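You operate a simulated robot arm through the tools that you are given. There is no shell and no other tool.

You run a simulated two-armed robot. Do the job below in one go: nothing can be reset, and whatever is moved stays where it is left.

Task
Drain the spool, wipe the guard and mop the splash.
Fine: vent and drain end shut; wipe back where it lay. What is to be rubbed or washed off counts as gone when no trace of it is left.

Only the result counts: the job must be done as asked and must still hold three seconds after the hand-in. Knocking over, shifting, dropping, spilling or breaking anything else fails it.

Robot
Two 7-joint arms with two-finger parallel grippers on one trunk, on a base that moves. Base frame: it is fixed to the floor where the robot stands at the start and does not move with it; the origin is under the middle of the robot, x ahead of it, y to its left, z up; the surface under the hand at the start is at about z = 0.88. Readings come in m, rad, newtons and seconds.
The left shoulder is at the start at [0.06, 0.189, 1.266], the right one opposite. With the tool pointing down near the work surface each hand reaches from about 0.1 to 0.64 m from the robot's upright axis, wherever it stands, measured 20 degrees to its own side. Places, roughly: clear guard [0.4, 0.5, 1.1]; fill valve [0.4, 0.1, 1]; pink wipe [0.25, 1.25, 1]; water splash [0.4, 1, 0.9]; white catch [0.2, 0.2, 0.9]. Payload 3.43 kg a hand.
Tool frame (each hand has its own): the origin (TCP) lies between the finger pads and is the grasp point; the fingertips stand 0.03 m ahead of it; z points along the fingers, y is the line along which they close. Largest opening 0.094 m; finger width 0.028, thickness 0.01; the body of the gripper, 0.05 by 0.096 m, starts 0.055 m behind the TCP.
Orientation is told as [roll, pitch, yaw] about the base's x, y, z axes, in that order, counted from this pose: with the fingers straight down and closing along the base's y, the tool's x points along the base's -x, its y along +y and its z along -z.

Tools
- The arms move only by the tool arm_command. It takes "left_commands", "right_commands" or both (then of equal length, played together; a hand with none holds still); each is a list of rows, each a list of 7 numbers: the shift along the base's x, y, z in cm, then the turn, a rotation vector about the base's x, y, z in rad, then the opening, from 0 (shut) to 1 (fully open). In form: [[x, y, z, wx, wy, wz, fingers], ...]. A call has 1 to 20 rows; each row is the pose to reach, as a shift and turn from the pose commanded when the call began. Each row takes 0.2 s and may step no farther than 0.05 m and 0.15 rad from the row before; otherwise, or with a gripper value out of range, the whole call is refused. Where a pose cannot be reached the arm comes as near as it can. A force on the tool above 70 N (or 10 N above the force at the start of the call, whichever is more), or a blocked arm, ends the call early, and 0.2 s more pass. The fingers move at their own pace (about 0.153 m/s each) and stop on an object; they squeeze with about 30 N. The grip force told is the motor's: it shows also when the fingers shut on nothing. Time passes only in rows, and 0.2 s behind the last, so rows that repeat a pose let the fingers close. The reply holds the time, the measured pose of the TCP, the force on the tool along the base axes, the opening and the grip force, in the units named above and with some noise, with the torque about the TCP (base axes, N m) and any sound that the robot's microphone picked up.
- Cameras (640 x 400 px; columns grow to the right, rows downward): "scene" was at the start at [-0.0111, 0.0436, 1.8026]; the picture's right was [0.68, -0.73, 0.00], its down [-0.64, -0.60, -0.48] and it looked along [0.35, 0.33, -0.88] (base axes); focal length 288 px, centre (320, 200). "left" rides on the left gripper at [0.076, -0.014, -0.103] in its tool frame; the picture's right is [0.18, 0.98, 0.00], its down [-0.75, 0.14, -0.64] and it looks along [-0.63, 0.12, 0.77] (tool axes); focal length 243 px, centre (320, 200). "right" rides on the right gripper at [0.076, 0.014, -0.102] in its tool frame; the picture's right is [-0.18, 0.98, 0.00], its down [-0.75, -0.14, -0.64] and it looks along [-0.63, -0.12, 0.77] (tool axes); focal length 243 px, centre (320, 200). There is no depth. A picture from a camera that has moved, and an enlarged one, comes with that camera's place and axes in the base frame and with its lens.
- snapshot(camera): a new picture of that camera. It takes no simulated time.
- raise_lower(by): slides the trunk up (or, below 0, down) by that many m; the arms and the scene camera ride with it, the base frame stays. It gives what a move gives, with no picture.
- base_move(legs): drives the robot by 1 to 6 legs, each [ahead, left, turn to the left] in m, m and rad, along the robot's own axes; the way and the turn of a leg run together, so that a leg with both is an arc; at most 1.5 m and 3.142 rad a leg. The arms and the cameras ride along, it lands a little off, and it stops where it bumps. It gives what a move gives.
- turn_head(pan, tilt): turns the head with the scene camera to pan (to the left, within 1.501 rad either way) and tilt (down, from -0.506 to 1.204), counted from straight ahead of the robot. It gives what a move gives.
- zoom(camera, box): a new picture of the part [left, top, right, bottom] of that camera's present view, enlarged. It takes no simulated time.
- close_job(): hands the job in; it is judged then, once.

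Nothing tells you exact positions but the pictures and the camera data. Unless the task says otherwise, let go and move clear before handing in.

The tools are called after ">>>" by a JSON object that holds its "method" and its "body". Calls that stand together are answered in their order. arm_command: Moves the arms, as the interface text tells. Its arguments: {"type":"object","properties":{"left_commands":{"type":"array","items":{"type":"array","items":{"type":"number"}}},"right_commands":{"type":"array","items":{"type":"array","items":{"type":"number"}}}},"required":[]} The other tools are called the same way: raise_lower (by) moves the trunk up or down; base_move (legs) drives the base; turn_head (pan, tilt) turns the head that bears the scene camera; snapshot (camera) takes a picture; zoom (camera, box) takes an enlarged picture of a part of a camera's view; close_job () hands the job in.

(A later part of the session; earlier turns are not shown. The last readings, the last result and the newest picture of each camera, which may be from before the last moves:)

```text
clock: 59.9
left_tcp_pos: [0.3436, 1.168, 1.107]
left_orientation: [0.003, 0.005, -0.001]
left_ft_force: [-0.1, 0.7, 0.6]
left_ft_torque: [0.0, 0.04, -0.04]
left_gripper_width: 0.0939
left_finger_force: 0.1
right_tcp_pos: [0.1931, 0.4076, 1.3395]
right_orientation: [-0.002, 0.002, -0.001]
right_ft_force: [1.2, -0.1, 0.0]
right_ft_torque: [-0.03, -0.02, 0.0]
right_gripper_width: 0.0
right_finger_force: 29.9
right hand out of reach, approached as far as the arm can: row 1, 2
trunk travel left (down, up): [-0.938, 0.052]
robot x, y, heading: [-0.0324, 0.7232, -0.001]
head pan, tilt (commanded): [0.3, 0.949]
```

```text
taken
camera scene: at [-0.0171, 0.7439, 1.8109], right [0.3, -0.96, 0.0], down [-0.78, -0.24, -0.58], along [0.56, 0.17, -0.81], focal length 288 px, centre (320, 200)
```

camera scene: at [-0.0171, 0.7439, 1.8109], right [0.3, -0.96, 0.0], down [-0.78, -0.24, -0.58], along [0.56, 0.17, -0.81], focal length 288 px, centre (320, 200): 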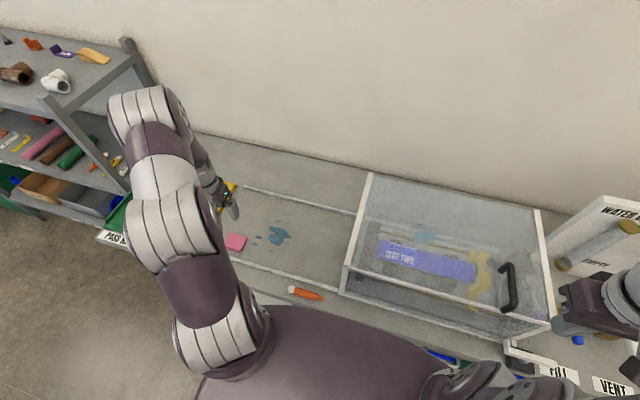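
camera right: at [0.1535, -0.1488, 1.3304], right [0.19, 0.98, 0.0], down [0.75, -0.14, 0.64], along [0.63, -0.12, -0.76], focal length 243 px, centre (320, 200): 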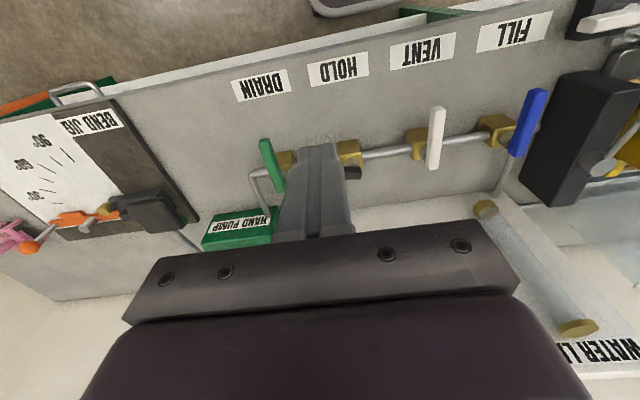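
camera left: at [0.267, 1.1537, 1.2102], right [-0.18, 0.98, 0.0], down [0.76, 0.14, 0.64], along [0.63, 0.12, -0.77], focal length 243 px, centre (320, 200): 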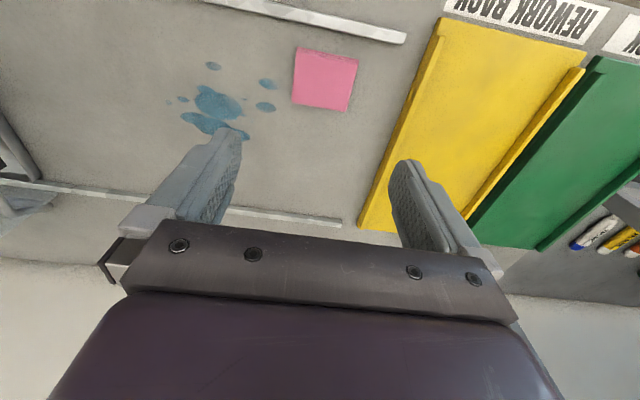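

Zooming again from this closer view to triangulate the wipe's top height and centre.

>>> {"method": "zoom", "body": {"camera": "left", "box": [260, 20, 400, 130]}}

```text
3.64 times, centred on (330, 75) of left
camera zoom: at [0.267, 1.1537, 1.2102], right [-0.18, 0.98, 0.0], down [0.76, 0.14, 0.64], along [0.63, 0.12, -0.77], focal length 882 px, centre (284, 654)
```

zoom: 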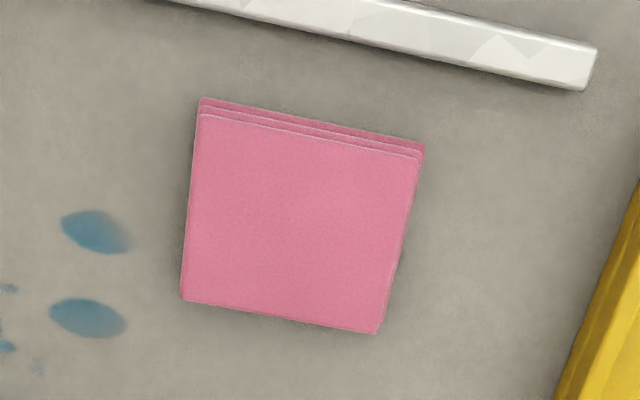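

Wipe centre ≈ (0.343, 1.171), top ≈ 0.897. Lowering in two stages.

>>> {"method": "arm_command", "body": {"left_commands": [[0, 0.3, -4, -0.003, -0.005, 0, 1], [0, 0.3, -8, -0.003, -0.005, 0, 1], [0, 0.3, -12, -0.003, -0.005, 0, 1], [0, 0.3, -15, -0.003, -0.005, 0, 1]]}}

>>> {"method": "snapshot", "body": {"camera": "left"}}

```text
clock: 60.9
left_tcp_pos: [0.3431, 1.1715, 0.9595]
left_orientation: [-0.002, -0.004, 0.0]
left_ft_force: [0.0, 1.0, -0.1]
left_ft_torque: [0.01, -0.03, 0.0]
left_gripper_width: 0.0941
left_finger_force: 0.2
right_tcp_pos: [0.1932, 0.4093, 1.3383]
right_orientation: [-0.002, 0.0, -0.003]
right_ft_force: [0.2, 0.5, -0.5]
right_ft_torque: [0.01, -0.05, -0.02]
right_gripper_width: 0.0
right_finger_force: 30.1
trunk travel left (down, up): [-0.938, 0.052]
robot x, y, heading: [-0.0326, 0.7199, 0.001]
head pan, tilt (commanded): [0.3, 0.949]
```

```text
taken
camera left: at [0.2661, 1.1577, 1.0625], right [-0.18, 0.98, 0.0], down [0.75, 0.14, 0.64], along [0.63, 0.12, -0.76], focal length 243 px, centre (320, 200)
```

left: 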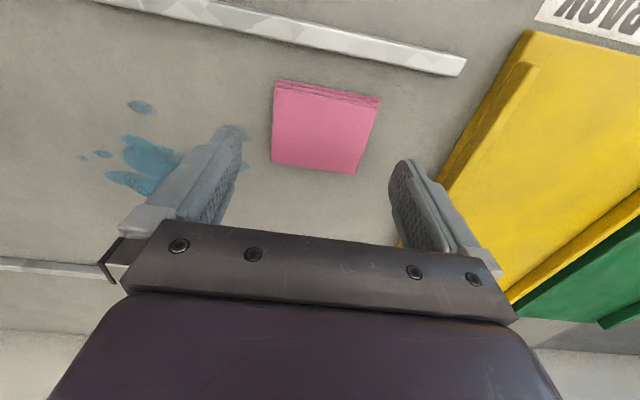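

Aligned well. Lowering to the wipe and closing gently.

>>> {"method": "arm_command", "body": {"left_commands": [[0, 0.1, -2, 0.002, 0.004, 0, 1], [0, 0.1, -3.5, 0.002, 0.004, 0, 1], [0, 0.1, -4.3, 0.002, 0.004, 0, 1], [0, 0.1, -4.3, 0.002, 0.004, 0, 1]]}}

>>> {"method": "snapshot", "body": {"camera": "left"}}

```text
clock: 61.9
left_tcp_pos: [0.3421, 1.171, 0.9157]
left_orientation: [0.002, -0.001, -0.001]
left_ft_force: [0.2, 0.4, -0.6]
left_ft_torque: [-0.02, -0.02, 0.0]
left_gripper_width: 0.0939
left_finger_force: 0.0
right_tcp_pos: [0.1923, 0.4086, 1.3388]
right_orientation: [-0.001, -0.001, -0.002]
right_ft_force: [-0.4, -0.5, -0.2]
right_ft_torque: [-0.01, -0.01, 0.03]
right_gripper_width: 0.0003
right_finger_force: 29.9
trunk travel left (down, up): [-0.938, 0.052]
robot x, y, heading: [-0.0285, 0.7198, 0.004]
head pan, tilt (commanded): [0.3, 0.949]
```

```text
taken
camera left: at [0.2662, 1.1571, 1.0185], right [-0.18, 0.98, 0.0], down [0.75, 0.14, 0.64], along [0.63, 0.12, -0.77], focal length 243 px, centre (320, 200)
```

left: 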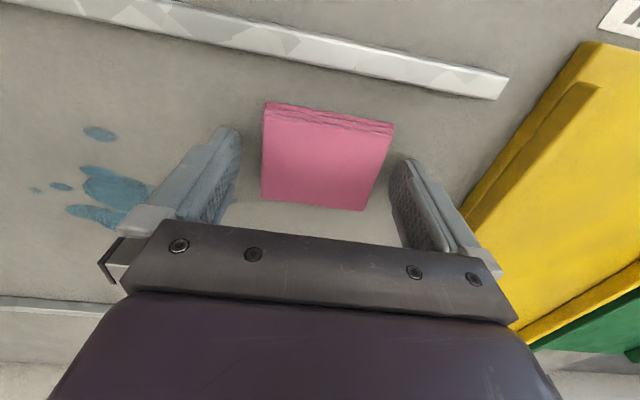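

Fingers straddle the wipe at the right height. Closing.

>>> {"method": "arm_command", "body": {"left_commands": [[0, 0, 0, 0, 0, 0, 0.75], [0, 0, 0, 0, 0, 0, 0.5], [0, 0, 0, 0, 0, 0, 0.5]]}}

>>> {"method": "snapshot", "body": {"camera": "left"}}

```text
clock: 62.6
left_tcp_pos: [0.3427, 1.1725, 0.915]
left_orientation: [0.0, 0.001, 0.001]
left_ft_force: [-0.5, 0.0, -0.6]
left_ft_torque: [-0.02, -0.01, -0.01]
left_gripper_width: 0.0736
left_finger_force: 30.3
right_tcp_pos: [0.1916, 0.4089, 1.3394]
right_orientation: [-0.003, 0.0, -0.001]
right_ft_force: [0.2, 0.1, 0.2]
right_ft_torque: [-0.01, 0.0, 0.01]
right_gripper_width: 0.0
right_finger_force: 29.6
trunk travel left (down, up): [-0.938, 0.052]
robot x, y, heading: [-0.0295, 0.7247, 0.003]
head pan, tilt (commanded): [0.3, 0.949]
```

```text
taken
camera left: at [0.2662, 1.1571, 1.0186], right [-0.18, 0.98, 0.0], down [0.75, 0.14, 0.64], along [0.63, 0.12, -0.77], focal length 243 px, centre (320, 200)
```

left: 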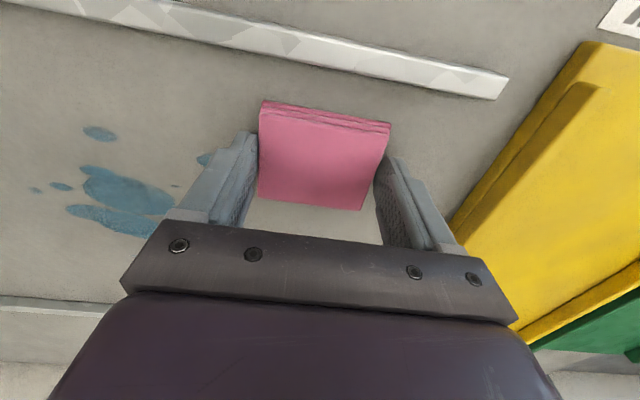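

Gripped (7.4 cm wide). Lifting a little to check the hold.

>>> {"method": "arm_command", "body": {"left_commands": [[0, 0, 1, 0, 0, 0, 0.5], [0, 0, 4, 0, 0, 0, 0.5], [0, 0, 8, 0, 0, 0, 0.5], [0, 0, 12, 0, 0, 0, 0.5], [0, 0, 16, 0, 0, 0, 0.5], [0, 0, 20, 0, 0, 0, 0.5], [0, -2, 24, 0, 0, 0, 0.5], [0, -5, 27, 0, 0, 0, 0.5], [0, -9, 29, 0, 0, 0, 0.5], [0, -13, 30, 0, 0, 0, 0.5]]}}

>>> {"method": "snapshot", "body": {"camera": "left"}}

>>> {"method": "snapshot", "body": {"camera": "scene"}}

```text
clock: 64.8
left_tcp_pos: [0.3423, 1.0403, 1.215]
left_orientation: [0.002, 0.001, 0.0]
left_ft_force: [0.1, -0.4, 0.3]
left_ft_torque: [-0.01, -0.01, 0.01]
left_gripper_width: 0.0733
left_finger_force: 29.7
right_tcp_pos: [0.191, 0.406, 1.3385]
right_orientation: [0.0, 0.0, -0.002]
right_ft_force: [0.6, -0.2, -0.5]
right_ft_torque: [-0.02, -0.01, -0.03]
right_gripper_width: 0.0003
right_finger_force: 30.3
trunk travel left (down, up): [-0.938, 0.052]
robot x, y, heading: [-0.0311, 0.7224, -0.003]
head pan, tilt (commanded): [0.3, 0.949]
```

```text
taken
camera left: at [0.2657, 1.0246, 1.3182], right [-0.18, 0.98, 0.0], down [0.75, 0.14, 0.64], along [0.63, 0.12, -0.77], focal length 243 px, centre (320, 200)
```

left: 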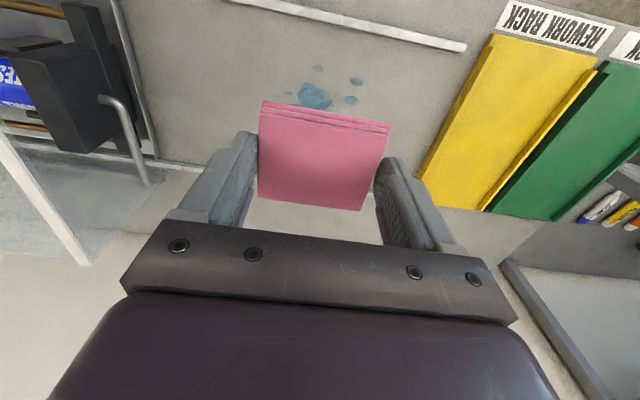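

```text
taken
camera scene: at [-0.0197, 0.7407, 1.8109], right [0.3, -0.96, 0.0], down [-0.78, -0.24, -0.58], along [0.56, 0.17, -0.81], focal length 288 px, centre (320, 200)
```

scene: 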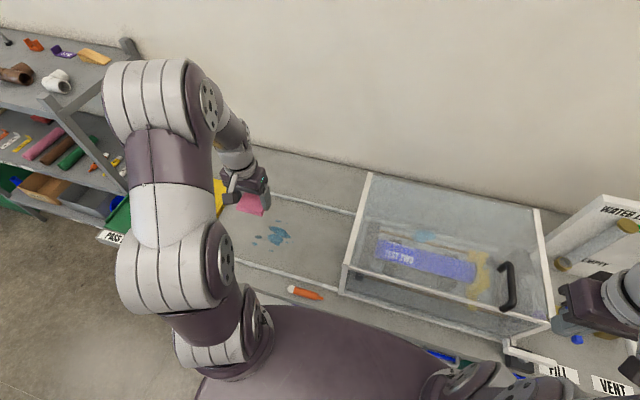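

Held firmly. With the view to the guard clear now, I zoom on its smudge once more.

>>> {"method": "zoom", "body": {"camera": "scene", "box": [340, 160, 560, 340]}}

>>> {"method": "zoom", "body": {"camera": "scene", "box": [380, 210, 480, 270]}}

>>> {"method": "zoom", "body": {"camera": "right", "box": [320, 0, 640, 200]}}

```text
2.22 times, centred on (450, 250) of scene
camera zoom: at [-0.0197, 0.7407, 1.8109], right [0.3, -0.96, 0.0], down [-0.78, -0.24, -0.58], along [0.56, 0.17, -0.81], focal length 640 px, centre (31, 89)
```

zoom: 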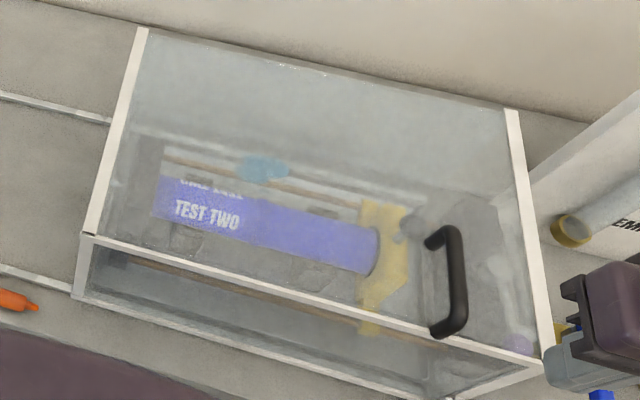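

```text
6.40 times, centred on (430, 240) of scene
camera zoom: at [-0.0197, 0.7407, 1.8109], right [0.3, -0.96, 0.0], down [-0.78, -0.24, -0.58], along [0.56, 0.17, -0.81], focal length 1844 px, centre (-384, -56)
```

zoom: 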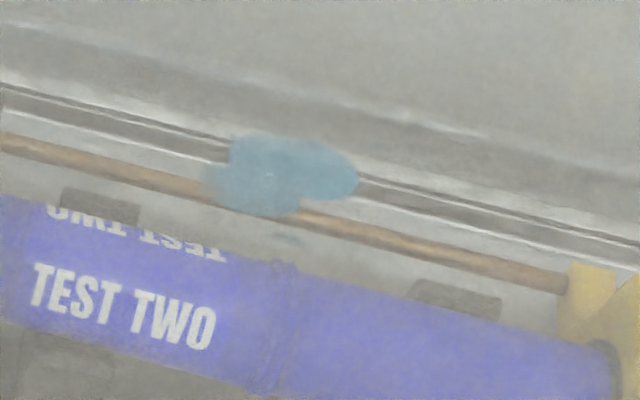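

```text
2.00 times, centred on (480, 100) of right
camera zoom: at [0.116, 0.4207, 1.4412], right [0.19, 0.98, 0.0], down [0.75, -0.14, 0.64], along [0.63, -0.12, -0.77], focal length 485 px, centre (0, 400)
```

zoom: 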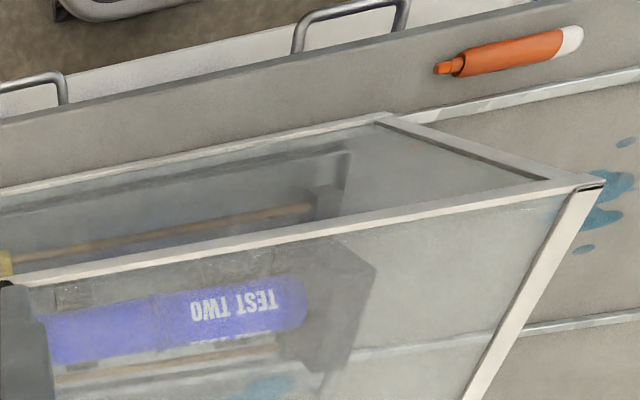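

The smudge spans x≈0.39–0.45, y≈0.545–0.62 with guard top at z≈1.122. I carry the wipe over to above it.

>>> {"method": "arm_command", "body": {"left_commands": [[0.6, -4.5, 0.5, 0, 0, 0, 0.5], [1.2, -9, 0.5, 0, 0, 0, 0.5], [1.8, -13.5, 0.5, 0, 0, 0, 0.5], [2.4, -18, 0.5, 0, 0, 0, 0.5], [3.0, -22.5, 0.5, 0, 0, 0, 0.5], [3.6, -27, 0.5, 0, 0, 0, 0.5], [4.2, -31.5, 0.5, 0, 0, 0, 0.5], [4.8, -36, 0.5, 0, 0, 0, 0.5], [5.4, -40.5, 0.5, 0, 0, 0, 0.5], [6.0, -45.5, 0.5, 0, 0, 0, 0.5]]}}

>>> {"method": "snapshot", "body": {"camera": "left"}}

>>> {"method": "snapshot", "body": {"camera": "scene"}}

```text
refused: row 10 steps farther than a row can; nothing moved
```

```text
taken
camera left: at [0.2657, 1.0246, 1.3182], right [-0.18, 0.98, 0.0], down [0.75, 0.14, 0.64], along [0.63, 0.12, -0.77], focal length 243 px, centre (320, 200)
```

left: 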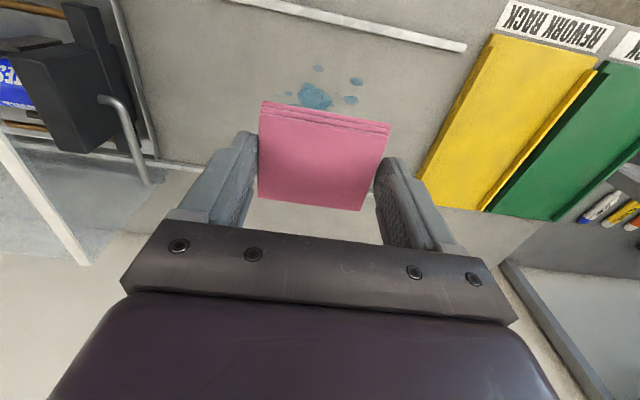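

```text
taken
camera scene: at [-0.0197, 0.7407, 1.8109], right [0.3, -0.96, 0.0], down [-0.78, -0.24, -0.58], along [0.56, 0.17, -0.81], focal length 288 px, centre (320, 200)
```

scene: 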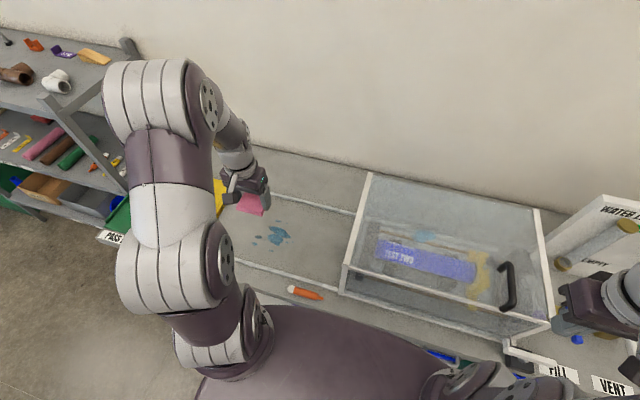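

The last row was a hair too long, so nothing moved; the pad is still held and the guard is clear. Repeating with even steps.

>>> {"method": "arm_command", "body": {"left_commands": [[0.5, -4.2, 0.5, 0, 0, 0, 0.5], [1.1, -8.4, 0.5, 0, 0, 0, 0.5], [1.6, -12.6, 0.5, 0, 0, 0, 0.5], [2.2, -16.8, 0.5, 0, 0, 0, 0.5], [2.7, -21, 0.5, 0, 0, 0, 0.5], [3.2, -25.2, 0.5, 0, 0, 0, 0.5], [3.8, -29.4, 0.5, 0, 0, 0, 0.5], [4.4, -33.6, 0.5, 0, 0, 0, 0.5], [5.0, -37.8, 0.5, 0, 0, 0, 0.5], [5.5, -42, 0.5, 0, 0, 0, 0.5], [6.0, -45.5, 0.5, 0, 0, 0, 0.5]]}}

>>> {"method": "snapshot", "body": {"camera": "left"}}

>>> {"method": "snapshot", "body": {"camera": "scene"}}

```text
clock: 67.2
left_tcp_pos: [0.4051, 0.5838, 1.2175]
left_orientation: [0.002, 0.002, 0.001]
left_ft_force: [0.3, -1.1, -0.5]
left_ft_torque: [0.02, -0.01, -0.02]
left_gripper_width: 0.0736
left_finger_force: 29.8
right_tcp_pos: [0.192, 0.4054, 1.3391]
right_orientation: [0.0, 0.0, -0.001]
right_ft_force: [0.3, 0.6, 0.6]
right_ft_torque: [-0.01, 0.01, -0.01]
right_gripper_width: 0.0001
right_finger_force: 30.3
trunk travel left (down, up): [-0.938, 0.052]
robot x, y, heading: [-0.0311, 0.721, 0.002]
head pan, tilt (commanded): [0.3, 0.949]
```

```text
taken
camera left: at [0.3274, 0.5692, 1.3209], right [-0.18, 0.98, 0.0], down [0.75, 0.14, 0.64], along [0.63, 0.12, -0.77], focal length 243 px, centre (320, 200)
```

left: 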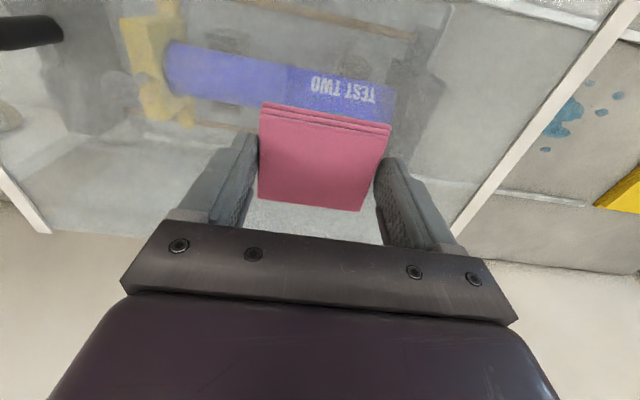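

```text
taken
camera scene: at [-0.0183, 0.7408, 1.8109], right [0.3, -0.96, 0.0], down [-0.78, -0.24, -0.58], along [0.56, 0.17, -0.81], focal length 288 px, centre (320, 200)
```

scene: 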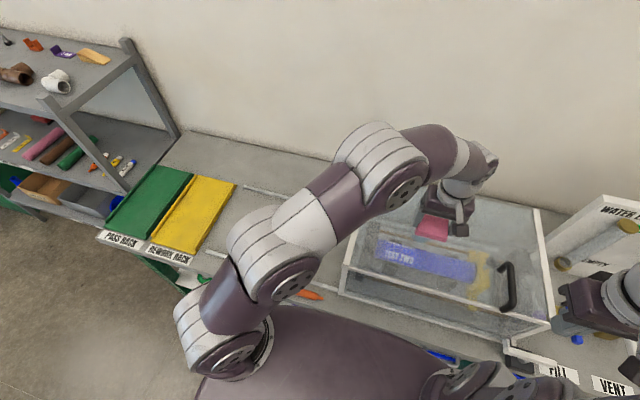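

Positioned above the smudge. Lowering to just above contact, then in small steps watching the force.

>>> {"method": "arm_command", "body": {"left_commands": [[0, 0, -2.5, 0, 0, 0, 0.5], [0, 0, -4.5, 0, 0, 0, 0.5], [0, 0, -5.2, 0, 0, 0, 0.5]]}}

>>> {"method": "arm_command", "body": {"left_commands": [[0, 0, -0.3, 0, 0, 0, 0.5], [0, 0, -0.5, 0, 0, 0, 0.5]]}}

```text
clock: 68.0
left_tcp_pos: [0.4034, 0.5862, 1.1671]
left_orientation: [0.001, 0.001, 0.0]
left_ft_force: [0.1, -0.3, -1.2]
left_ft_torque: [-0.01, 0.0, -0.03]
left_gripper_width: 0.0736
left_finger_force: 29.8
right_tcp_pos: [0.1914, 0.4075, 1.3391]
right_orientation: [-0.001, -0.001, -0.003]
right_ft_force: [-0.5, 0.1, -0.5]
right_ft_torque: [-0.02, 0.0, -0.01]
right_gripper_width: 0.0
right_finger_force: 29.6
trunk travel left (down, up): [-0.938, 0.052]
robot x, y, heading: [-0.0293, 0.7223, 0.0]
head pan, tilt (commanded): [0.3, 0.949]
```

```text
clock: 68.7
left_tcp_pos: [0.4039, 0.5879, 1.1629]
left_orientation: [0.001, 0.001, 0.0]
left_ft_force: [-0.7, 0.9, 0.7]
left_ft_torque: [0.0, 0.01, 0.04]
left_gripper_width: 0.0734
left_finger_force: 29.7
right_tcp_pos: [0.1917, 0.4079, 1.3393]
right_orientation: [-0.002, -0.001, -0.002]
right_ft_force: [-0.3, -0.1, 0.1]
right_ft_torque: [0.0, 0.0, -0.02]
right_gripper_width: 0.0003
right_finger_force: 30.7
trunk travel left (down, up): [-0.938, 0.052]
robot x, y, heading: [-0.0282, 0.7205, -0.003]
head pan, tilt (commanded): [0.3, 0.949]
```

No contact yet at TCP z≈1.163. Continuing down in 3 mm steps.

>>> {"method": "arm_command", "body": {"left_commands": [[0, 0, -0.3, 0, 0, 0, 0.5]]}}

>>> {"method": "arm_command", "body": {"left_commands": [[0, 0, -0.3, 0, 0, 0, 0.5]]}}

>>> {"method": "arm_command", "body": {"left_commands": [[0, 0, -0.2, 0, 0, 0, 0.5]]}}

```text
clock: 69.0
left_tcp_pos: [0.4044, 0.5873, 1.1603]
left_orientation: [0.003, 0.003, -0.001]
left_ft_force: [-0.1, -0.2, -0.5]
left_ft_torque: [-0.03, 0.01, 0.0]
left_gripper_width: 0.0735
left_finger_force: 30.0
right_tcp_pos: [0.1915, 0.4075, 1.3381]
right_orientation: [-0.001, 0.0, -0.002]
right_ft_force: [-0.1, 0.0, 0.6]
right_ft_torque: [0.04, -0.01, 0.01]
right_gripper_width: 0.0
right_finger_force: 30.0
trunk travel left (down, up): [-0.938, 0.052]
robot x, y, heading: [-0.0297, 0.7198, 0.005]
head pan, tilt (commanded): [0.3, 0.949]
```

```text
clock: 69.5
left_tcp_pos: [0.4035, 0.5885, 1.1562]
left_orientation: [0.001, 0.0, 0.0]
left_ft_force: [0.7, 0.1, 0.5]
left_ft_torque: [0.0, 0.01, -0.01]
left_gripper_width: 0.0735
left_finger_force: 29.5
right_tcp_pos: [0.1913, 0.4067, 1.3388]
right_orientation: [-0.003, -0.001, -0.001]
right_ft_force: [0.1, 0.4, 0.4]
right_ft_torque: [-0.02, 0.02, 0.02]
right_gripper_width: 0.0
right_finger_force: 30.2
trunk travel left (down, up): [-0.938, 0.052]
robot x, y, heading: [-0.0294, 0.7223, -0.0]
head pan, tilt (commanded): [0.3, 0.949]
```

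```text
clock: 69.8
left_tcp_pos: [0.4023, 0.5869, 1.1557]
left_orientation: [0.0, 0.0, 0.0]
left_ft_force: [1.0, 0.5, 0.9]
left_ft_torque: [0.0, -0.01, 0.0]
left_gripper_width: 0.0735
left_finger_force: 30.3
right_tcp_pos: [0.1906, 0.4069, 1.3388]
right_orientation: [-0.001, -0.001, -0.001]
right_ft_force: [-0.3, -0.2, -0.5]
right_ft_torque: [0.0, 0.04, -0.03]
right_gripper_width: 0.0
right_finger_force: 29.6
trunk travel left (down, up): [-0.938, 0.052]
robot x, y, heading: [-0.0279, 0.7218, -0.002]
head pan, tilt (commanded): [0.3, 0.949]
```

Still free at 1.155; continuing.

>>> {"method": "arm_command", "body": {"left_commands": [[0, 0, -0.25, 0, 0, 0, 0.5]]}}

>>> {"method": "arm_command", "body": {"left_commands": [[0, 0, -0.25, 0, 0, 0, 0.5]]}}

>>> {"method": "zoom", "body": {"camera": "scene", "box": [370, 170, 530, 290]}}

>>> {"method": "zoom", "body": {"camera": "right", "box": [320, 60, 640, 260]}}

```text
clock: 70.2
left_tcp_pos: [0.4039, 0.5882, 1.1555]
left_orientation: [-0.003, 0.0, -0.001]
left_ft_force: [1.4, 1.9, 12.6]
left_ft_torque: [0.41, 0.08, -0.03]
left_gripper_width: 0.0735
left_finger_force: 30.1
right_tcp_pos: [0.191, 0.4089, 1.3395]
right_orientation: [-0.001, 0.0, -0.002]
right_ft_force: [-0.1, 0.6, 1.0]
right_ft_torque: [0.0, 0.0, 0.0]
right_gripper_width: 0.0001
right_finger_force: 30.0
trunk travel left (down, up): [-0.938, 0.052]
robot x, y, heading: [-0.0297, 0.7222, -0.0]
head pan, tilt (commanded): [0.3, 0.949]
```

```text
clock: 70.7
left_tcp_pos: [0.4034, 0.587, 1.1549]
left_orientation: [-0.003, -0.003, 0.0]
left_ft_force: [1.2, 2.7, 29.1]
left_ft_torque: [0.24, 0.33, -0.01]
left_gripper_width: 0.0735
left_finger_force: 29.8
right_tcp_pos: [0.1898, 0.4095, 1.3401]
right_orientation: [-0.004, -0.001, -0.003]
right_ft_force: [-0.1, 0.0, 0.4]
right_ft_torque: [-0.03, 0.01, 0.04]
right_gripper_width: 0.0002
right_finger_force: 29.9
trunk travel left (down, up): [-0.938, 0.052]
robot x, y, heading: [-0.029, 0.7238, 0.0]
head pan, tilt (commanded): [0.3, 0.949]
```

```text
3.33 times, centred on (450, 230) of scene
camera zoom: at [-0.0222, 0.7447, 1.8113], right [0.3, -0.96, 0.0], down [-0.78, -0.24, -0.58], along [0.56, 0.17, -0.81], focal length 960 px, centre (-113, 100)
```

zoom: 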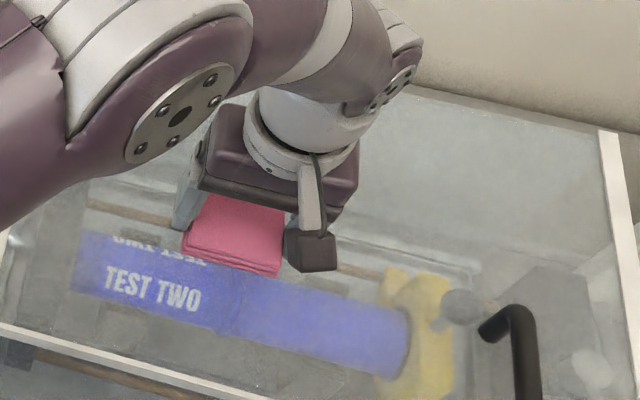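

```text
2.00 times, centred on (480, 160) of right
camera zoom: at [0.1141, 0.4239, 1.4426], right [0.19, 0.98, 0.0], down [0.75, -0.14, 0.64], along [0.63, -0.12, -0.77], focal length 485 px, centre (0, 280)
```

zoom: 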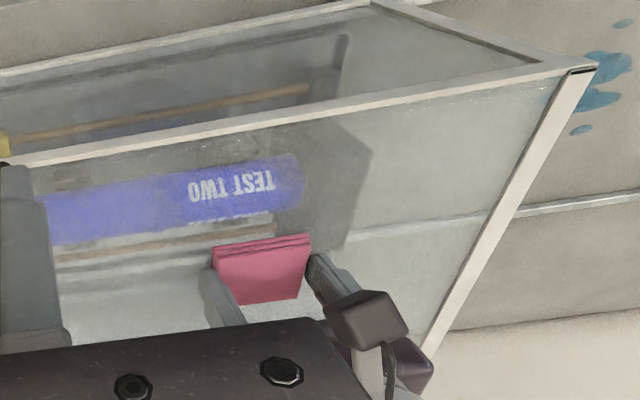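

Contact made (29 N, a bit strong). I ease up 2 mm and rub back and forth, mostly along x (across the guard's slide direction).

>>> {"method": "arm_command", "body": {"left_commands": [[0, 0, 0.2, 0, 0, 0, 0.5], [1.5, 0, 0.2, 0, 0, 0, 0.5], [3, 0, 0.2, 0, 0, 0, 0.5], [4.5, 0, 0.2, 0, 0, 0, 0.5], [5, -1, 0.2, 0, 0, 0, 0.5], [3.5, -1.5, 0.2, 0, 0, 0, 0.5], [2, -1.5, 0.2, 0, 0, 0, 0.5], [0, -1.5, 0.2, 0, 0, 0, 0.5], [-1.5, -1.5, 0.2, 0, 0, 0, 0.5], [-2, 0, 0.2, 0, 0, 0, 0.5], [-2, 1.5, 0.2, 0, 0, 0, 0.5], [0, 1.5, 0.2, 0, 0, 0, 0.5], [2, 1.5, 0.2, 0, 0, 0, 0.5], [4, 1.5, 0.2, 0, 0, 0, 0.5], [5, 0, 0.2, 0, 0, 0, 0.5], [3.5, 0, 0.2, 0, 0, 0, 0.5], [2, 0, 0.2, 0, 0, 0, 0.5], [0, 0, 0.2, 0, 0, 0, 0.5]]}}

>>> {"method": "zoom", "body": {"camera": "right", "box": [320, 60, 640, 260]}}

>>> {"method": "zoom", "body": {"camera": "scene", "box": [340, 160, 560, 340]}}

```text
clock: 74.5
left_tcp_pos: [0.4022, 0.5887, 1.1541]
left_orientation: [0.0, -0.004, 0.0]
left_ft_force: [3.5, -0.6, 19.3]
left_ft_torque: [0.09, -0.07, -0.02]
left_gripper_width: 0.0736
left_finger_force: 29.7
right_tcp_pos: [0.1895, 0.4095, 1.3388]
right_orientation: [-0.002, 0.0, -0.001]
right_ft_force: [0.0, -0.2, -0.1]
right_ft_torque: [-0.01, 0.01, -0.01]
right_gripper_width: 0.0001
right_finger_force: 30.3
trunk travel left (down, up): [-0.938, 0.052]
robot x, y, heading: [-0.0294, 0.7199, -0.002]
head pan, tilt (commanded): [0.3, 0.949]
```

```text
2.00 times, centred on (480, 160) of right
camera zoom: at [0.1155, 0.4228, 1.4418], right [0.19, 0.98, 0.0], down [0.75, -0.14, 0.64], along [0.63, -0.12, -0.77], focal length 485 px, centre (0, 280)
```

zoom: 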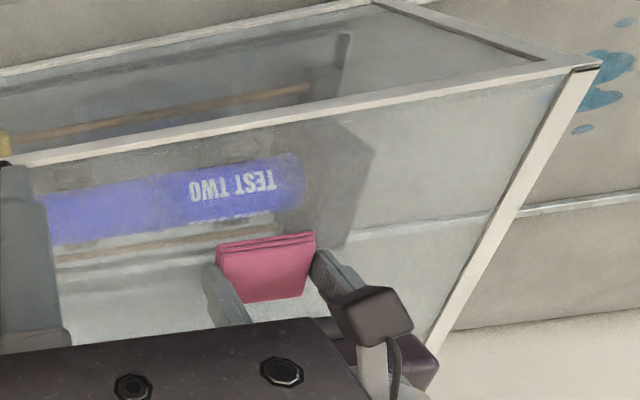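

```text
2.22 times, centred on (450, 250) of scene
camera zoom: at [-0.0203, 0.7434, 1.8109], right [0.3, -0.96, 0.0], down [-0.78, -0.24, -0.58], along [0.56, 0.17, -0.81], focal length 640 px, centre (31, 89)
```

zoom: 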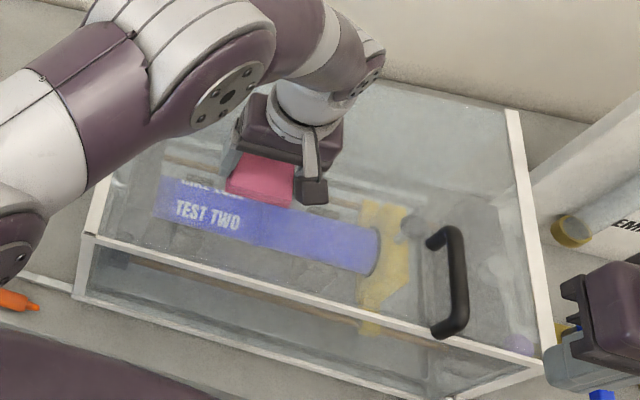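

The guard hasn't moved. Lifting off and moving the hand aside to inspect the panel.

>>> {"method": "arm_command", "body": {"left_commands": [[0, 0, 3, 0, 0, 0, 0.5], [0, 0, 7, 0, 0, 0, 0.5], [0, 4, 8, 0, 0, 0, 0.5], [-1, 8, 8, 0, 0, 0, 0.5], [-2, 12, 8, 0, 0, 0, 0.5], [-3, 16, 8, 0, 0, 0, 0.5], [-4, 20, 8, 0, 0, 0, 0.5], [-5, 24, 8, 0, 0, 0, 0.5], [-5, 28, 8, 0, 0, 0, 0.5], [-5, 32, 8, 0, 0, 0, 0.5]]}}

>>> {"method": "zoom", "body": {"camera": "scene", "box": [340, 160, 560, 340]}}

>>> {"method": "zoom", "body": {"camera": "scene", "box": [370, 200, 490, 280]}}

>>> {"method": "zoom", "body": {"camera": "right", "box": [380, 60, 600, 240]}}

```text
clock: 76.7
left_tcp_pos: [0.355, 0.9083, 1.2346]
left_orientation: [0.0, 0.003, 0.0]
left_ft_force: [0.2, -0.1, -1.0]
left_ft_torque: [-0.01, 0.01, 0.0]
left_gripper_width: 0.0735
left_finger_force: 30.1
right_tcp_pos: [0.1929, 0.4088, 1.3393]
right_orientation: [-0.005, 0.0, -0.001]
right_ft_force: [-0.3, -0.2, -0.1]
right_ft_torque: [0.02, -0.01, -0.01]
right_gripper_width: 0.0
right_finger_force: 29.7
trunk travel left (down, up): [-0.938, 0.052]
robot x, y, heading: [-0.0261, 0.724, 0.003]
head pan, tilt (commanded): [0.3, 0.949]
```

```text
2.22 times, centred on (450, 250) of scene
camera zoom: at [-0.0188, 0.7449, 1.8109], right [0.3, -0.96, 0.0], down [-0.78, -0.24, -0.58], along [0.56, 0.17, -0.81], focal length 640 px, centre (31, 89)
```

zoom: 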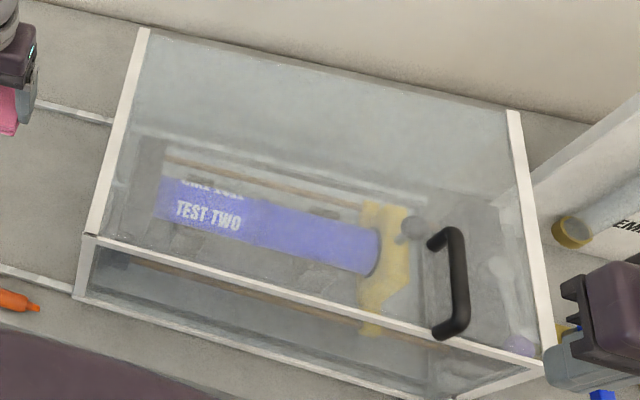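

```text
5.00 times, centred on (430, 240) of scene
camera zoom: at [-0.0188, 0.7449, 1.8109], right [0.3, -0.96, 0.0], down [-0.78, -0.24, -0.58], along [0.56, 0.17, -0.81], focal length 1441 px, centre (-230, 0)
```

zoom: 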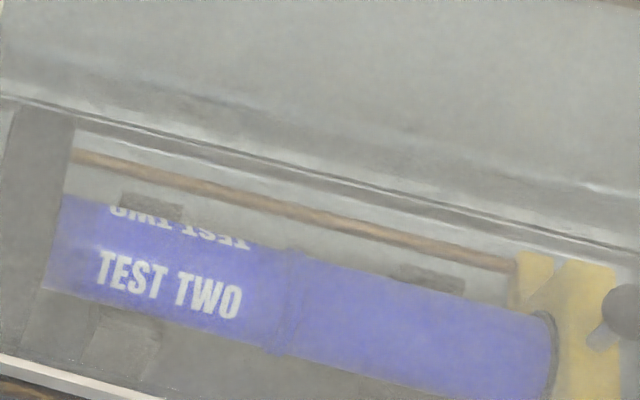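

```text
2.22 times, centred on (490, 150) of right
camera zoom: at [0.1167, 0.424, 1.4419], right [0.19, 0.98, 0.0], down [0.75, -0.14, 0.64], along [0.63, -0.12, -0.77], focal length 539 px, centre (-58, 311)
```

zoom: 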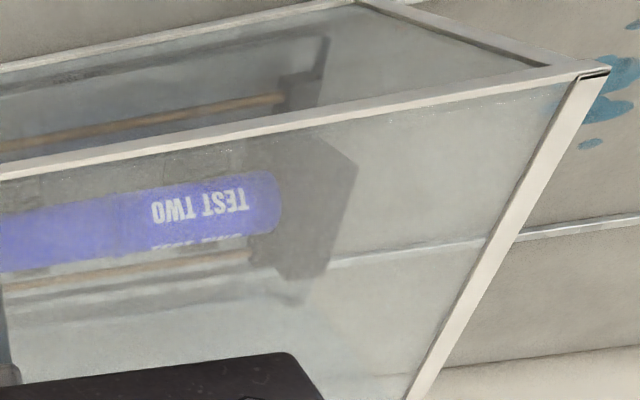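

The guard smudge is gone and the guard is in place. Now the bench splash: I bring the wipe down at its right-hand end.

>>> {"method": "arm_command", "body": {"left_commands": [[2.8, 3.1, -1.5, 0, 0, 0, 0.5], [5.5, 6.2, -4, 0, 0, 0, 0.5], [5.5, 6.2, -8.5, 0, 0, 0, 0.5], [5.5, 6.2, -13, 0, 0, 0, 0.5], [5.5, 6.2, -17.5, 0, 0, 0, 0.5], [5.5, 6.2, -22, 0, 0, 0, 0.5], [5.5, 6.2, -26, 0, 0, 0, 0.5], [5.5, 6.2, -29.5, 0, 0, 0, 0.5], [5.5, 6.2, -31, 0, 0, 0, 0.5]]}}

>>> {"method": "arm_command", "body": {"left_commands": [[0, 0, -0.3, 0, 0, 0, 0.5]]}}

>>> {"method": "snapshot", "body": {"camera": "left"}}

```text
clock: 78.7
left_tcp_pos: [0.4074, 0.9686, 0.9223]
left_orientation: [-0.001, 0.0, 0.001]
left_ft_force: [1.2, -0.2, -0.5]
left_ft_torque: [0.01, 0.01, 0.03]
left_gripper_width: 0.0736
left_finger_force: 29.9
right_tcp_pos: [0.1917, 0.4081, 1.3392]
right_orientation: [-0.001, 0.001, -0.001]
right_ft_force: [0.6, -0.5, -0.2]
right_ft_torque: [0.02, 0.0, -0.03]
right_gripper_width: 0.0001
right_finger_force: 30.0
trunk travel left (down, up): [-0.938, 0.052]
robot x, y, heading: [-0.0285, 0.723, 0.006]
head pan, tilt (commanded): [0.3, 0.949]
```

```text
clock: 79.0
left_tcp_pos: [0.4089, 0.9684, 0.9181]
left_orientation: [0.0, 0.0, -0.001]
left_ft_force: [-1.0, 0.3, -0.6]
left_ft_torque: [-0.01, 0.0, -0.04]
left_gripper_width: 0.0734
left_finger_force: 29.4
right_tcp_pos: [0.1917, 0.4081, 1.3386]
right_orientation: [-0.002, 0.001, -0.003]
right_ft_force: [0.1, -0.3, -0.8]
right_ft_torque: [0.0, -0.02, -0.01]
right_gripper_width: 0.0002
right_finger_force: 30.1
trunk travel left (down, up): [-0.938, 0.052]
robot x, y, heading: [-0.0222, 0.722, -0.002]
head pan, tilt (commanded): [0.3, 0.949]
```

```text
taken
camera left: at [0.332, 0.9544, 1.0222], right [-0.18, 0.98, 0.0], down [0.75, 0.14, 0.64], along [0.63, 0.12, -0.77], focal length 243 px, centre (320, 200)
```

left: 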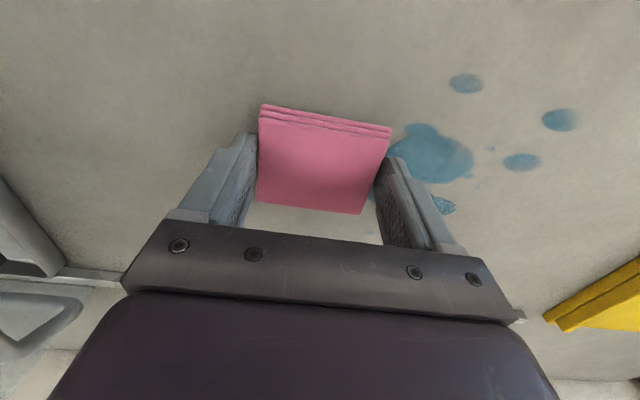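

Near contact. Lowering in small steps until the pad presses lightly on the bench.

>>> {"method": "arm_command", "body": {"left_commands": [[0, 0, -0.3, 0, 0, 0, 0.5]]}}

>>> {"method": "arm_command", "body": {"left_commands": [[0, 0, -0.25, 0, 0, 0, 0.5]]}}

```text
clock: 79.5
left_tcp_pos: [0.4079, 0.9682, 0.9162]
left_orientation: [0.001, 0.0, -0.001]
left_ft_force: [0.1, -0.5, 0.1]
left_ft_torque: [-0.01, -0.01, -0.02]
left_gripper_width: 0.0736
left_finger_force: 30.5
right_tcp_pos: [0.192, 0.4079, 1.3391]
right_orientation: [-0.002, -0.001, -0.002]
right_ft_force: [0.2, -0.7, -0.5]
right_ft_torque: [-0.02, 0.01, -0.01]
right_gripper_width: 0.0
right_finger_force: 30.1
trunk travel left (down, up): [-0.938, 0.052]
robot x, y, heading: [-0.0299, 0.7232, -0.001]
head pan, tilt (commanded): [0.3, 0.949]
```

```text
clock: 79.8
left_tcp_pos: [0.4101, 0.9694, 0.9128]
left_orientation: [0.001, 0.001, -0.001]
left_ft_force: [0.2, -0.9, -1.0]
left_ft_torque: [0.02, 0.0, 0.0]
left_gripper_width: 0.0735
left_finger_force: 29.7
right_tcp_pos: [0.1902, 0.4079, 1.3383]
right_orientation: [-0.001, 0.0, -0.003]
right_ft_force: [-0.2, 0.5, -0.1]
right_ft_torque: [0.01, 0.0, -0.02]
right_gripper_width: 0.0001
right_finger_force: 30.1
trunk travel left (down, up): [-0.938, 0.052]
robot x, y, heading: [-0.0264, 0.7256, -0.003]
head pan, tilt (commanded): [0.3, 0.949]
```

>>> {"method": "arm_command", "body": {"left_commands": [[0, 0, -0.2, 0, 0, 0, 0.5]]}}

>>> {"method": "arm_command", "body": {"left_commands": [[0, 0, -0.2, 0, 0, 0, 0.5]]}}

```text
clock: 80.2
left_tcp_pos: [0.4081, 0.9692, 0.9131]
left_orientation: [0.002, 0.001, 0.002]
left_ft_force: [0.1, -0.1, 2.9]
left_ft_torque: [-0.08, -0.03, -0.01]
left_gripper_width: 0.0733
left_finger_force: 30.1
right_tcp_pos: [0.1911, 0.4072, 1.3385]
right_orientation: [-0.001, 0.001, -0.002]
right_ft_force: [-0.6, -0.2, -0.6]
right_ft_torque: [0.01, 0.0, -0.05]
right_gripper_width: 0.0001
right_finger_force: 30.0
trunk travel left (down, up): [-0.938, 0.052]
robot x, y, heading: [-0.0268, 0.7202, 0.003]
head pan, tilt (commanded): [0.3, 0.949]
```

```text
clock: 80.7
left_tcp_pos: [0.4082, 0.9698, 0.913]
left_orientation: [0.001, -0.004, 0.001]
left_ft_force: [-1.5, 2.7, 24.2]
left_ft_torque: [-0.06, 0.31, 0.03]
left_gripper_width: 0.0737
left_finger_force: 29.4
right_tcp_pos: [0.1886, 0.4082, 1.3407]
right_orientation: [-0.003, -0.004, -0.001]
right_ft_force: [0.8, 0.5, 0.1]
right_ft_torque: [0.01, 0.01, -0.02]
right_gripper_width: 0.0
right_finger_force: 29.8
trunk travel left (down, up): [-0.938, 0.052]
robot x, y, heading: [-0.0318, 0.7228, 0.005]
head pan, tilt (commanded): [0.3, 0.949]
```

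Light firm contact (~20 N). Mopping in x-strokes, first half of the splash.

>>> {"method": "arm_command", "body": {"left_commands": [[2.5, 0, 0.05, 0, 0, 0, 0.5], [5, 0, 0.05, 0, 0, 0, 0.5], [7, 0, 0.05, 0, 0, 0, 0.5], [9, 0, 0.05, 0, 0, 0, 0.5], [9, 2.2, 0.05, 0, 0, 0, 0.5], [9, 4.5, 0.05, 0, 0, 0, 0.5], [6.5, 4.5, 0.05, 0, 0, 0, 0.5], [4, 4.5, 0.05, 0, 0, 0, 0.5], [1.5, 4.5, 0.05, 0, 0, 0, 0.5], [-1, 4.5, 0.05, 0, 0, 0, 0.5], [-3.5, 4.5, 0.05, 0, 0, 0, 0.5], [-6, 4.5, 0.05, 0, 0, 0, 0.5], [-7.3, 4.5, 0.05, 0, 0, 0, 0.5], [-7.3, 2.2, 0.05, 0, 0, 0, 0.5], [-7.3, 0, 0.05, 0, 0, 0, 0.5], [-5, 0, 0.05, 0, 0, 0, 0.5], [-2.5, 0, 0.05, 0, 0, 0, 0.5], [0, 0, 0.05, 0, 0, 0, 0.5]]}}

>>> {"method": "snapshot", "body": {"camera": "left"}}

```text
clock: 84.5
left_tcp_pos: [0.4065, 0.9672, 0.9116]
left_orientation: [0.001, 0.003, 0.0]
left_ft_force: [-1.8, 0.2, 2.0]
left_ft_torque: [-0.02, 0.12, -0.02]
left_gripper_width: 0.0733
left_finger_force: 29.7
right_tcp_pos: [0.1919, 0.4076, 1.3385]
right_orientation: [-0.001, 0.001, -0.002]
right_ft_force: [-0.1, 0.2, -0.1]
right_ft_torque: [0.0, 0.01, 0.03]
right_gripper_width: 0.0002
right_finger_force: 30.6
trunk travel left (down, up): [-0.938, 0.052]
robot x, y, heading: [-0.0287, 0.7216, -0.001]
head pan, tilt (commanded): [0.3, 0.949]
```

```text
taken
camera left: at [0.331, 0.953, 1.0137], right [-0.18, 0.98, 0.0], down [0.75, 0.14, 0.64], along [0.63, 0.12, -0.77], focal length 243 px, centre (320, 200)
```

left: 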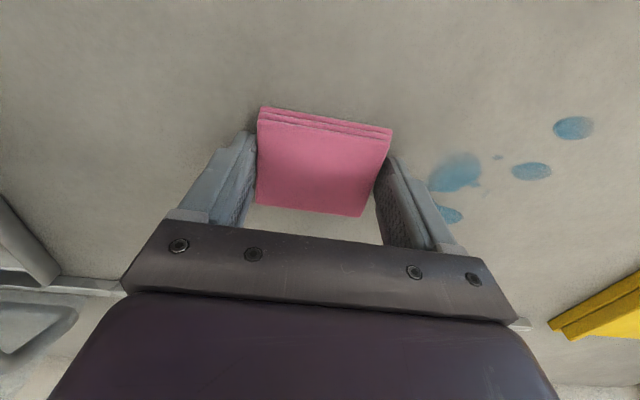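

The right part is clean. Continuing with the left part, pressing 1 mm more.

>>> {"method": "arm_command", "body": {"left_commands": [[0, 0, -0.1, 0, 0, 0, 0.5], [0, 2.5, -0.1, 0, 0, 0, 0.5], [0, 5, -0.1, 0, 0, 0, 0.5], [0, 7, -0.1, 0, 0, 0, 0.5], [0, 9, -0.1, 0, 0, 0, 0.5], [2.5, 9, -0.1, 0, 0, 0, 0.5], [5, 9, -0.1, 0, 0, 0, 0.5], [7, 9, -0.1, 0, 0, 0, 0.5], [9, 9, -0.1, 0, 0, 0, 0.5], [9, 11.5, -0.1, 0, 0, 0, 0.5], [9, 14, -0.1, 0, 0, 0, 0.5], [6.5, 14, -0.1, 0, 0, 0, 0.5], [4, 14, -0.1, 0, 0, 0, 0.5], [1.5, 14, -0.1, 0, 0, 0, 0.5], [-1, 14, -0.1, 0, 0, 0, 0.5], [-3.5, 14, -0.1, 0, 0, 0, 0.5], [-6, 14, -0.1, 0, 0, 0, 0.5], [-7, 14, -0.1, 0, 0, 0, 0.5], [-7, 11.5, -0.1, 0, 0, 0, 0.5], [-7, 9, -0.1, 0, 0, 0, 0.5]]}}

>>> {"method": "snapshot", "body": {"camera": "left"}}

>>> {"method": "zoom", "body": {"camera": "scene", "box": [180, 180, 360, 300]}}

```text
clock: 88.7
left_tcp_pos: [0.3362, 1.0575, 0.9099]
left_orientation: [0.001, 0.002, 0.004]
left_ft_force: [-1.9, 12.8, 31.5]
left_ft_torque: [0.31, -0.06, 0.02]
left_gripper_width: 0.0734
left_finger_force: 29.6
right_tcp_pos: [0.1906, 0.407, 1.3386]
right_orientation: [0.0, -0.001, -0.002]
right_ft_force: [-0.2, -0.4, -0.1]
right_ft_torque: [0.04, 0.01, 0.0]
right_gripper_width: 0.0
right_finger_force: 30.0
trunk travel left (down, up): [-0.938, 0.052]
robot x, y, heading: [-0.0307, 0.7218, -0.001]
head pan, tilt (commanded): [0.3, 0.949]
```

```text
taken
camera left: at [0.2603, 1.0429, 1.0129], right [-0.19, 0.98, 0.0], down [0.75, 0.14, 0.64], along [0.63, 0.12, -0.77], focal length 243 px, centre (320, 200)
```

left: 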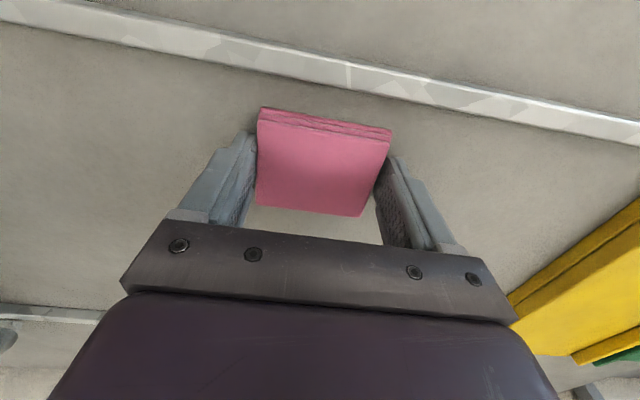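

```text
3.33 times, centred on (270, 240) of scene
camera zoom: at [-0.022, 0.7408, 1.8111], right [0.3, -0.96, 0.0], down [-0.78, -0.24, -0.58], along [0.56, 0.17, -0.81], focal length 960 px, centre (487, 67)
```

zoom: 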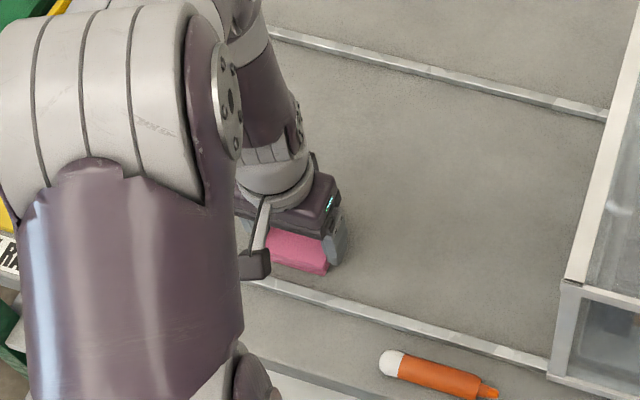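

Looks clean so far; one more overlapping pass with lighter pressure, then lift and inspect.

>>> {"method": "arm_command", "body": {"left_commands": [[0, 0, 0.12, 0, 0, 0, 0.5], [2.5, 0, 0.12, 0, 0, 0, 0.5], [5, 0, 0.12, 0, 0, 0, 0.5], [7.5, 0, 0.12, 0, 0, 0, 0.5], [10, 0, 0.12, 0, 0, 0, 0.5], [12.5, 0, 0.12, 0, 0, 0, 0.5], [15, 0, 0.12, 0, 0, 0, 0.5], [15, -2.5, 0.12, 0, 0, 0, 0.5], [12.5, -2.5, 0.12, 0, 0, 0, 0.5], [10, -2.5, 0.12, 0, 0, 0, 0.5], [7.5, -2.5, 0.12, 0, 0, 0, 0.5], [5, -2.5, 0.12, 0, 0, 0, 0.5], [2.5, -2.5, 0.12, 0, 0, 0, 0.5], [0, -2.5, 0.12, 0, 0, 0, 0.5], [0, -2.5, 3, 0, 0, 0, 0.5], [0, -2.5, 8, 0, 0, 0, 0.5], [0, -2.5, 13, 0, 0, 0, 0.5], [-1, -2.5, 18, 0, 0, 0, 0.5], [-3, -2.5, 22, 0, 0, 0, 0.5]]}}

>>> {"method": "snapshot", "body": {"camera": "left"}}

>>> {"method": "snapshot", "body": {"camera": "scene"}}

```text
refused: row 18 steps farther than a row can; nothing moved
```

```text
taken
camera left: at [0.2603, 1.0429, 1.0129], right [-0.19, 0.98, 0.0], down [0.75, 0.14, 0.64], along [0.63, 0.12, -0.77], focal length 243 px, centre (320, 200)
```

left: 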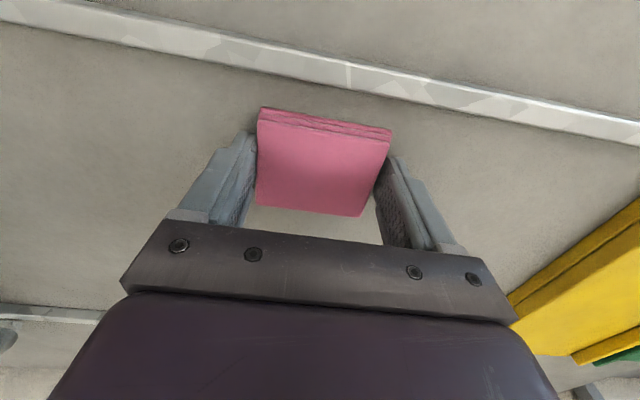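

```text
taken
camera scene: at [-0.022, 0.7408, 1.8111], right [0.3, -0.96, 0.0], down [-0.78, -0.24, -0.58], along [0.56, 0.17, -0.81], focal length 288 px, centre (320, 200)
```

scene: 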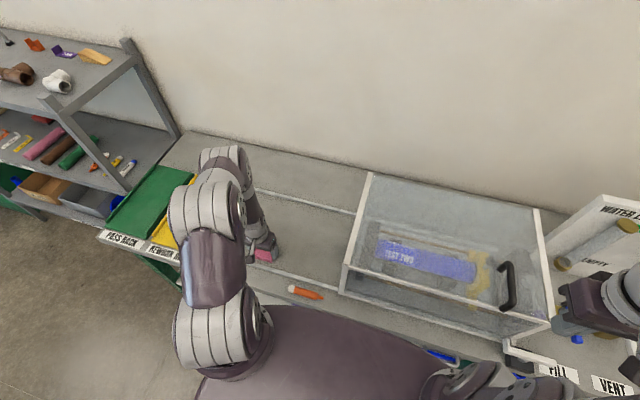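

One lift row was too long, so nothing moved. Same pass again with shorter lift steps.

>>> {"method": "arm_command", "body": {"left_commands": [[0, 0, 0.12, 0, 0, 0, 0.5], [2.5, 0, 0.12, 0, 0, 0, 0.5], [5, 0, 0.12, 0, 0, 0, 0.5], [7.5, 0, 0.12, 0, 0, 0, 0.5], [10, 0, 0.12, 0, 0, 0, 0.5], [12.5, 0, 0.12, 0, 0, 0, 0.5], [15, 0, 0.12, 0, 0, 0, 0.5], [15, -2.5, 0.12, 0, 0, 0, 0.5], [12.5, -2.5, 0.12, 0, 0, 0, 0.5], [10, -2.5, 0.12, 0, 0, 0, 0.5], [7.5, -2.5, 0.12, 0, 0, 0, 0.5], [5, -2.5, 0.12, 0, 0, 0, 0.5], [2.5, -2.5, 0.12, 0, 0, 0, 0.5], [0, -2.5, 0.12, 0, 0, 0, 0.5], [0, -2.5, 3, 0, 0, 0, 0.5], [0, -2.5, 7, 0, 0, 0, 0.5], [0, -2.5, 11, 0, 0, 0, 0.5], [-1, -2.5, 15, 0, 0, 0, 0.5], [-3, -2.5, 19, 0, 0, 0, 0.5], [-4, -2.5, 22, 0, 0, 0, 0.5]]}}

>>> {"method": "snapshot", "body": {"camera": "left"}}

>>> {"method": "snapshot", "body": {"camera": "scene"}}

```text
clock: 92.8
left_tcp_pos: [0.3004, 1.0339, 1.133]
left_orientation: [0.0, 0.0, 0.0]
left_ft_force: [0.2, -0.5, 0.7]
left_ft_torque: [0.02, 0.01, 0.01]
left_gripper_width: 0.0735
left_finger_force: 30.1
right_tcp_pos: [0.1904, 0.4077, 1.3395]
right_orientation: [-0.003, -0.001, -0.002]
right_ft_force: [0.6, -0.6, 0.3]
right_ft_torque: [0.01, 0.02, 0.01]
right_gripper_width: 0.0001
right_finger_force: 30.3
trunk travel left (down, up): [-0.938, 0.052]
robot x, y, heading: [-0.0291, 0.7241, -0.001]
head pan, tilt (commanded): [0.3, 0.949]
```

```text
taken
camera left: at [0.2233, 1.0185, 1.2349], right [-0.18, 0.98, 0.0], down [0.75, 0.14, 0.64], along [0.63, 0.12, -0.77], focal length 243 px, centre (320, 200)
```

left: 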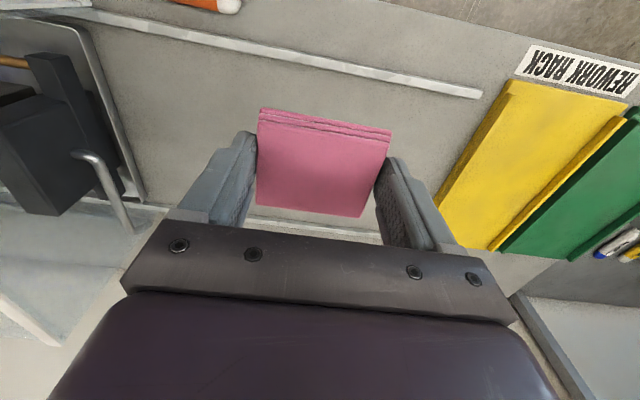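

```text
taken
camera scene: at [-0.0207, 0.7424, 1.8108], right [0.3, -0.96, 0.0], down [-0.78, -0.24, -0.58], along [0.56, 0.17, -0.81], focal length 288 px, centre (320, 200)
```

scene: 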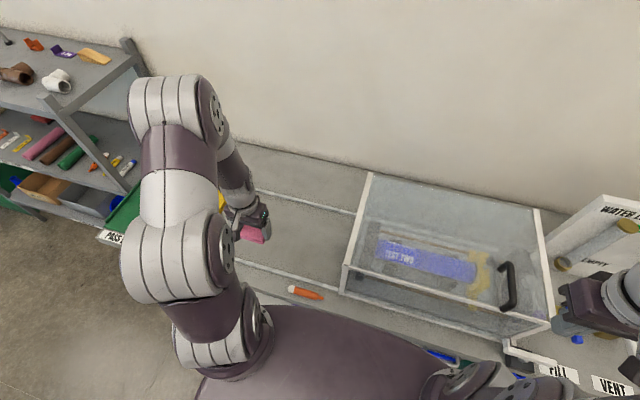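

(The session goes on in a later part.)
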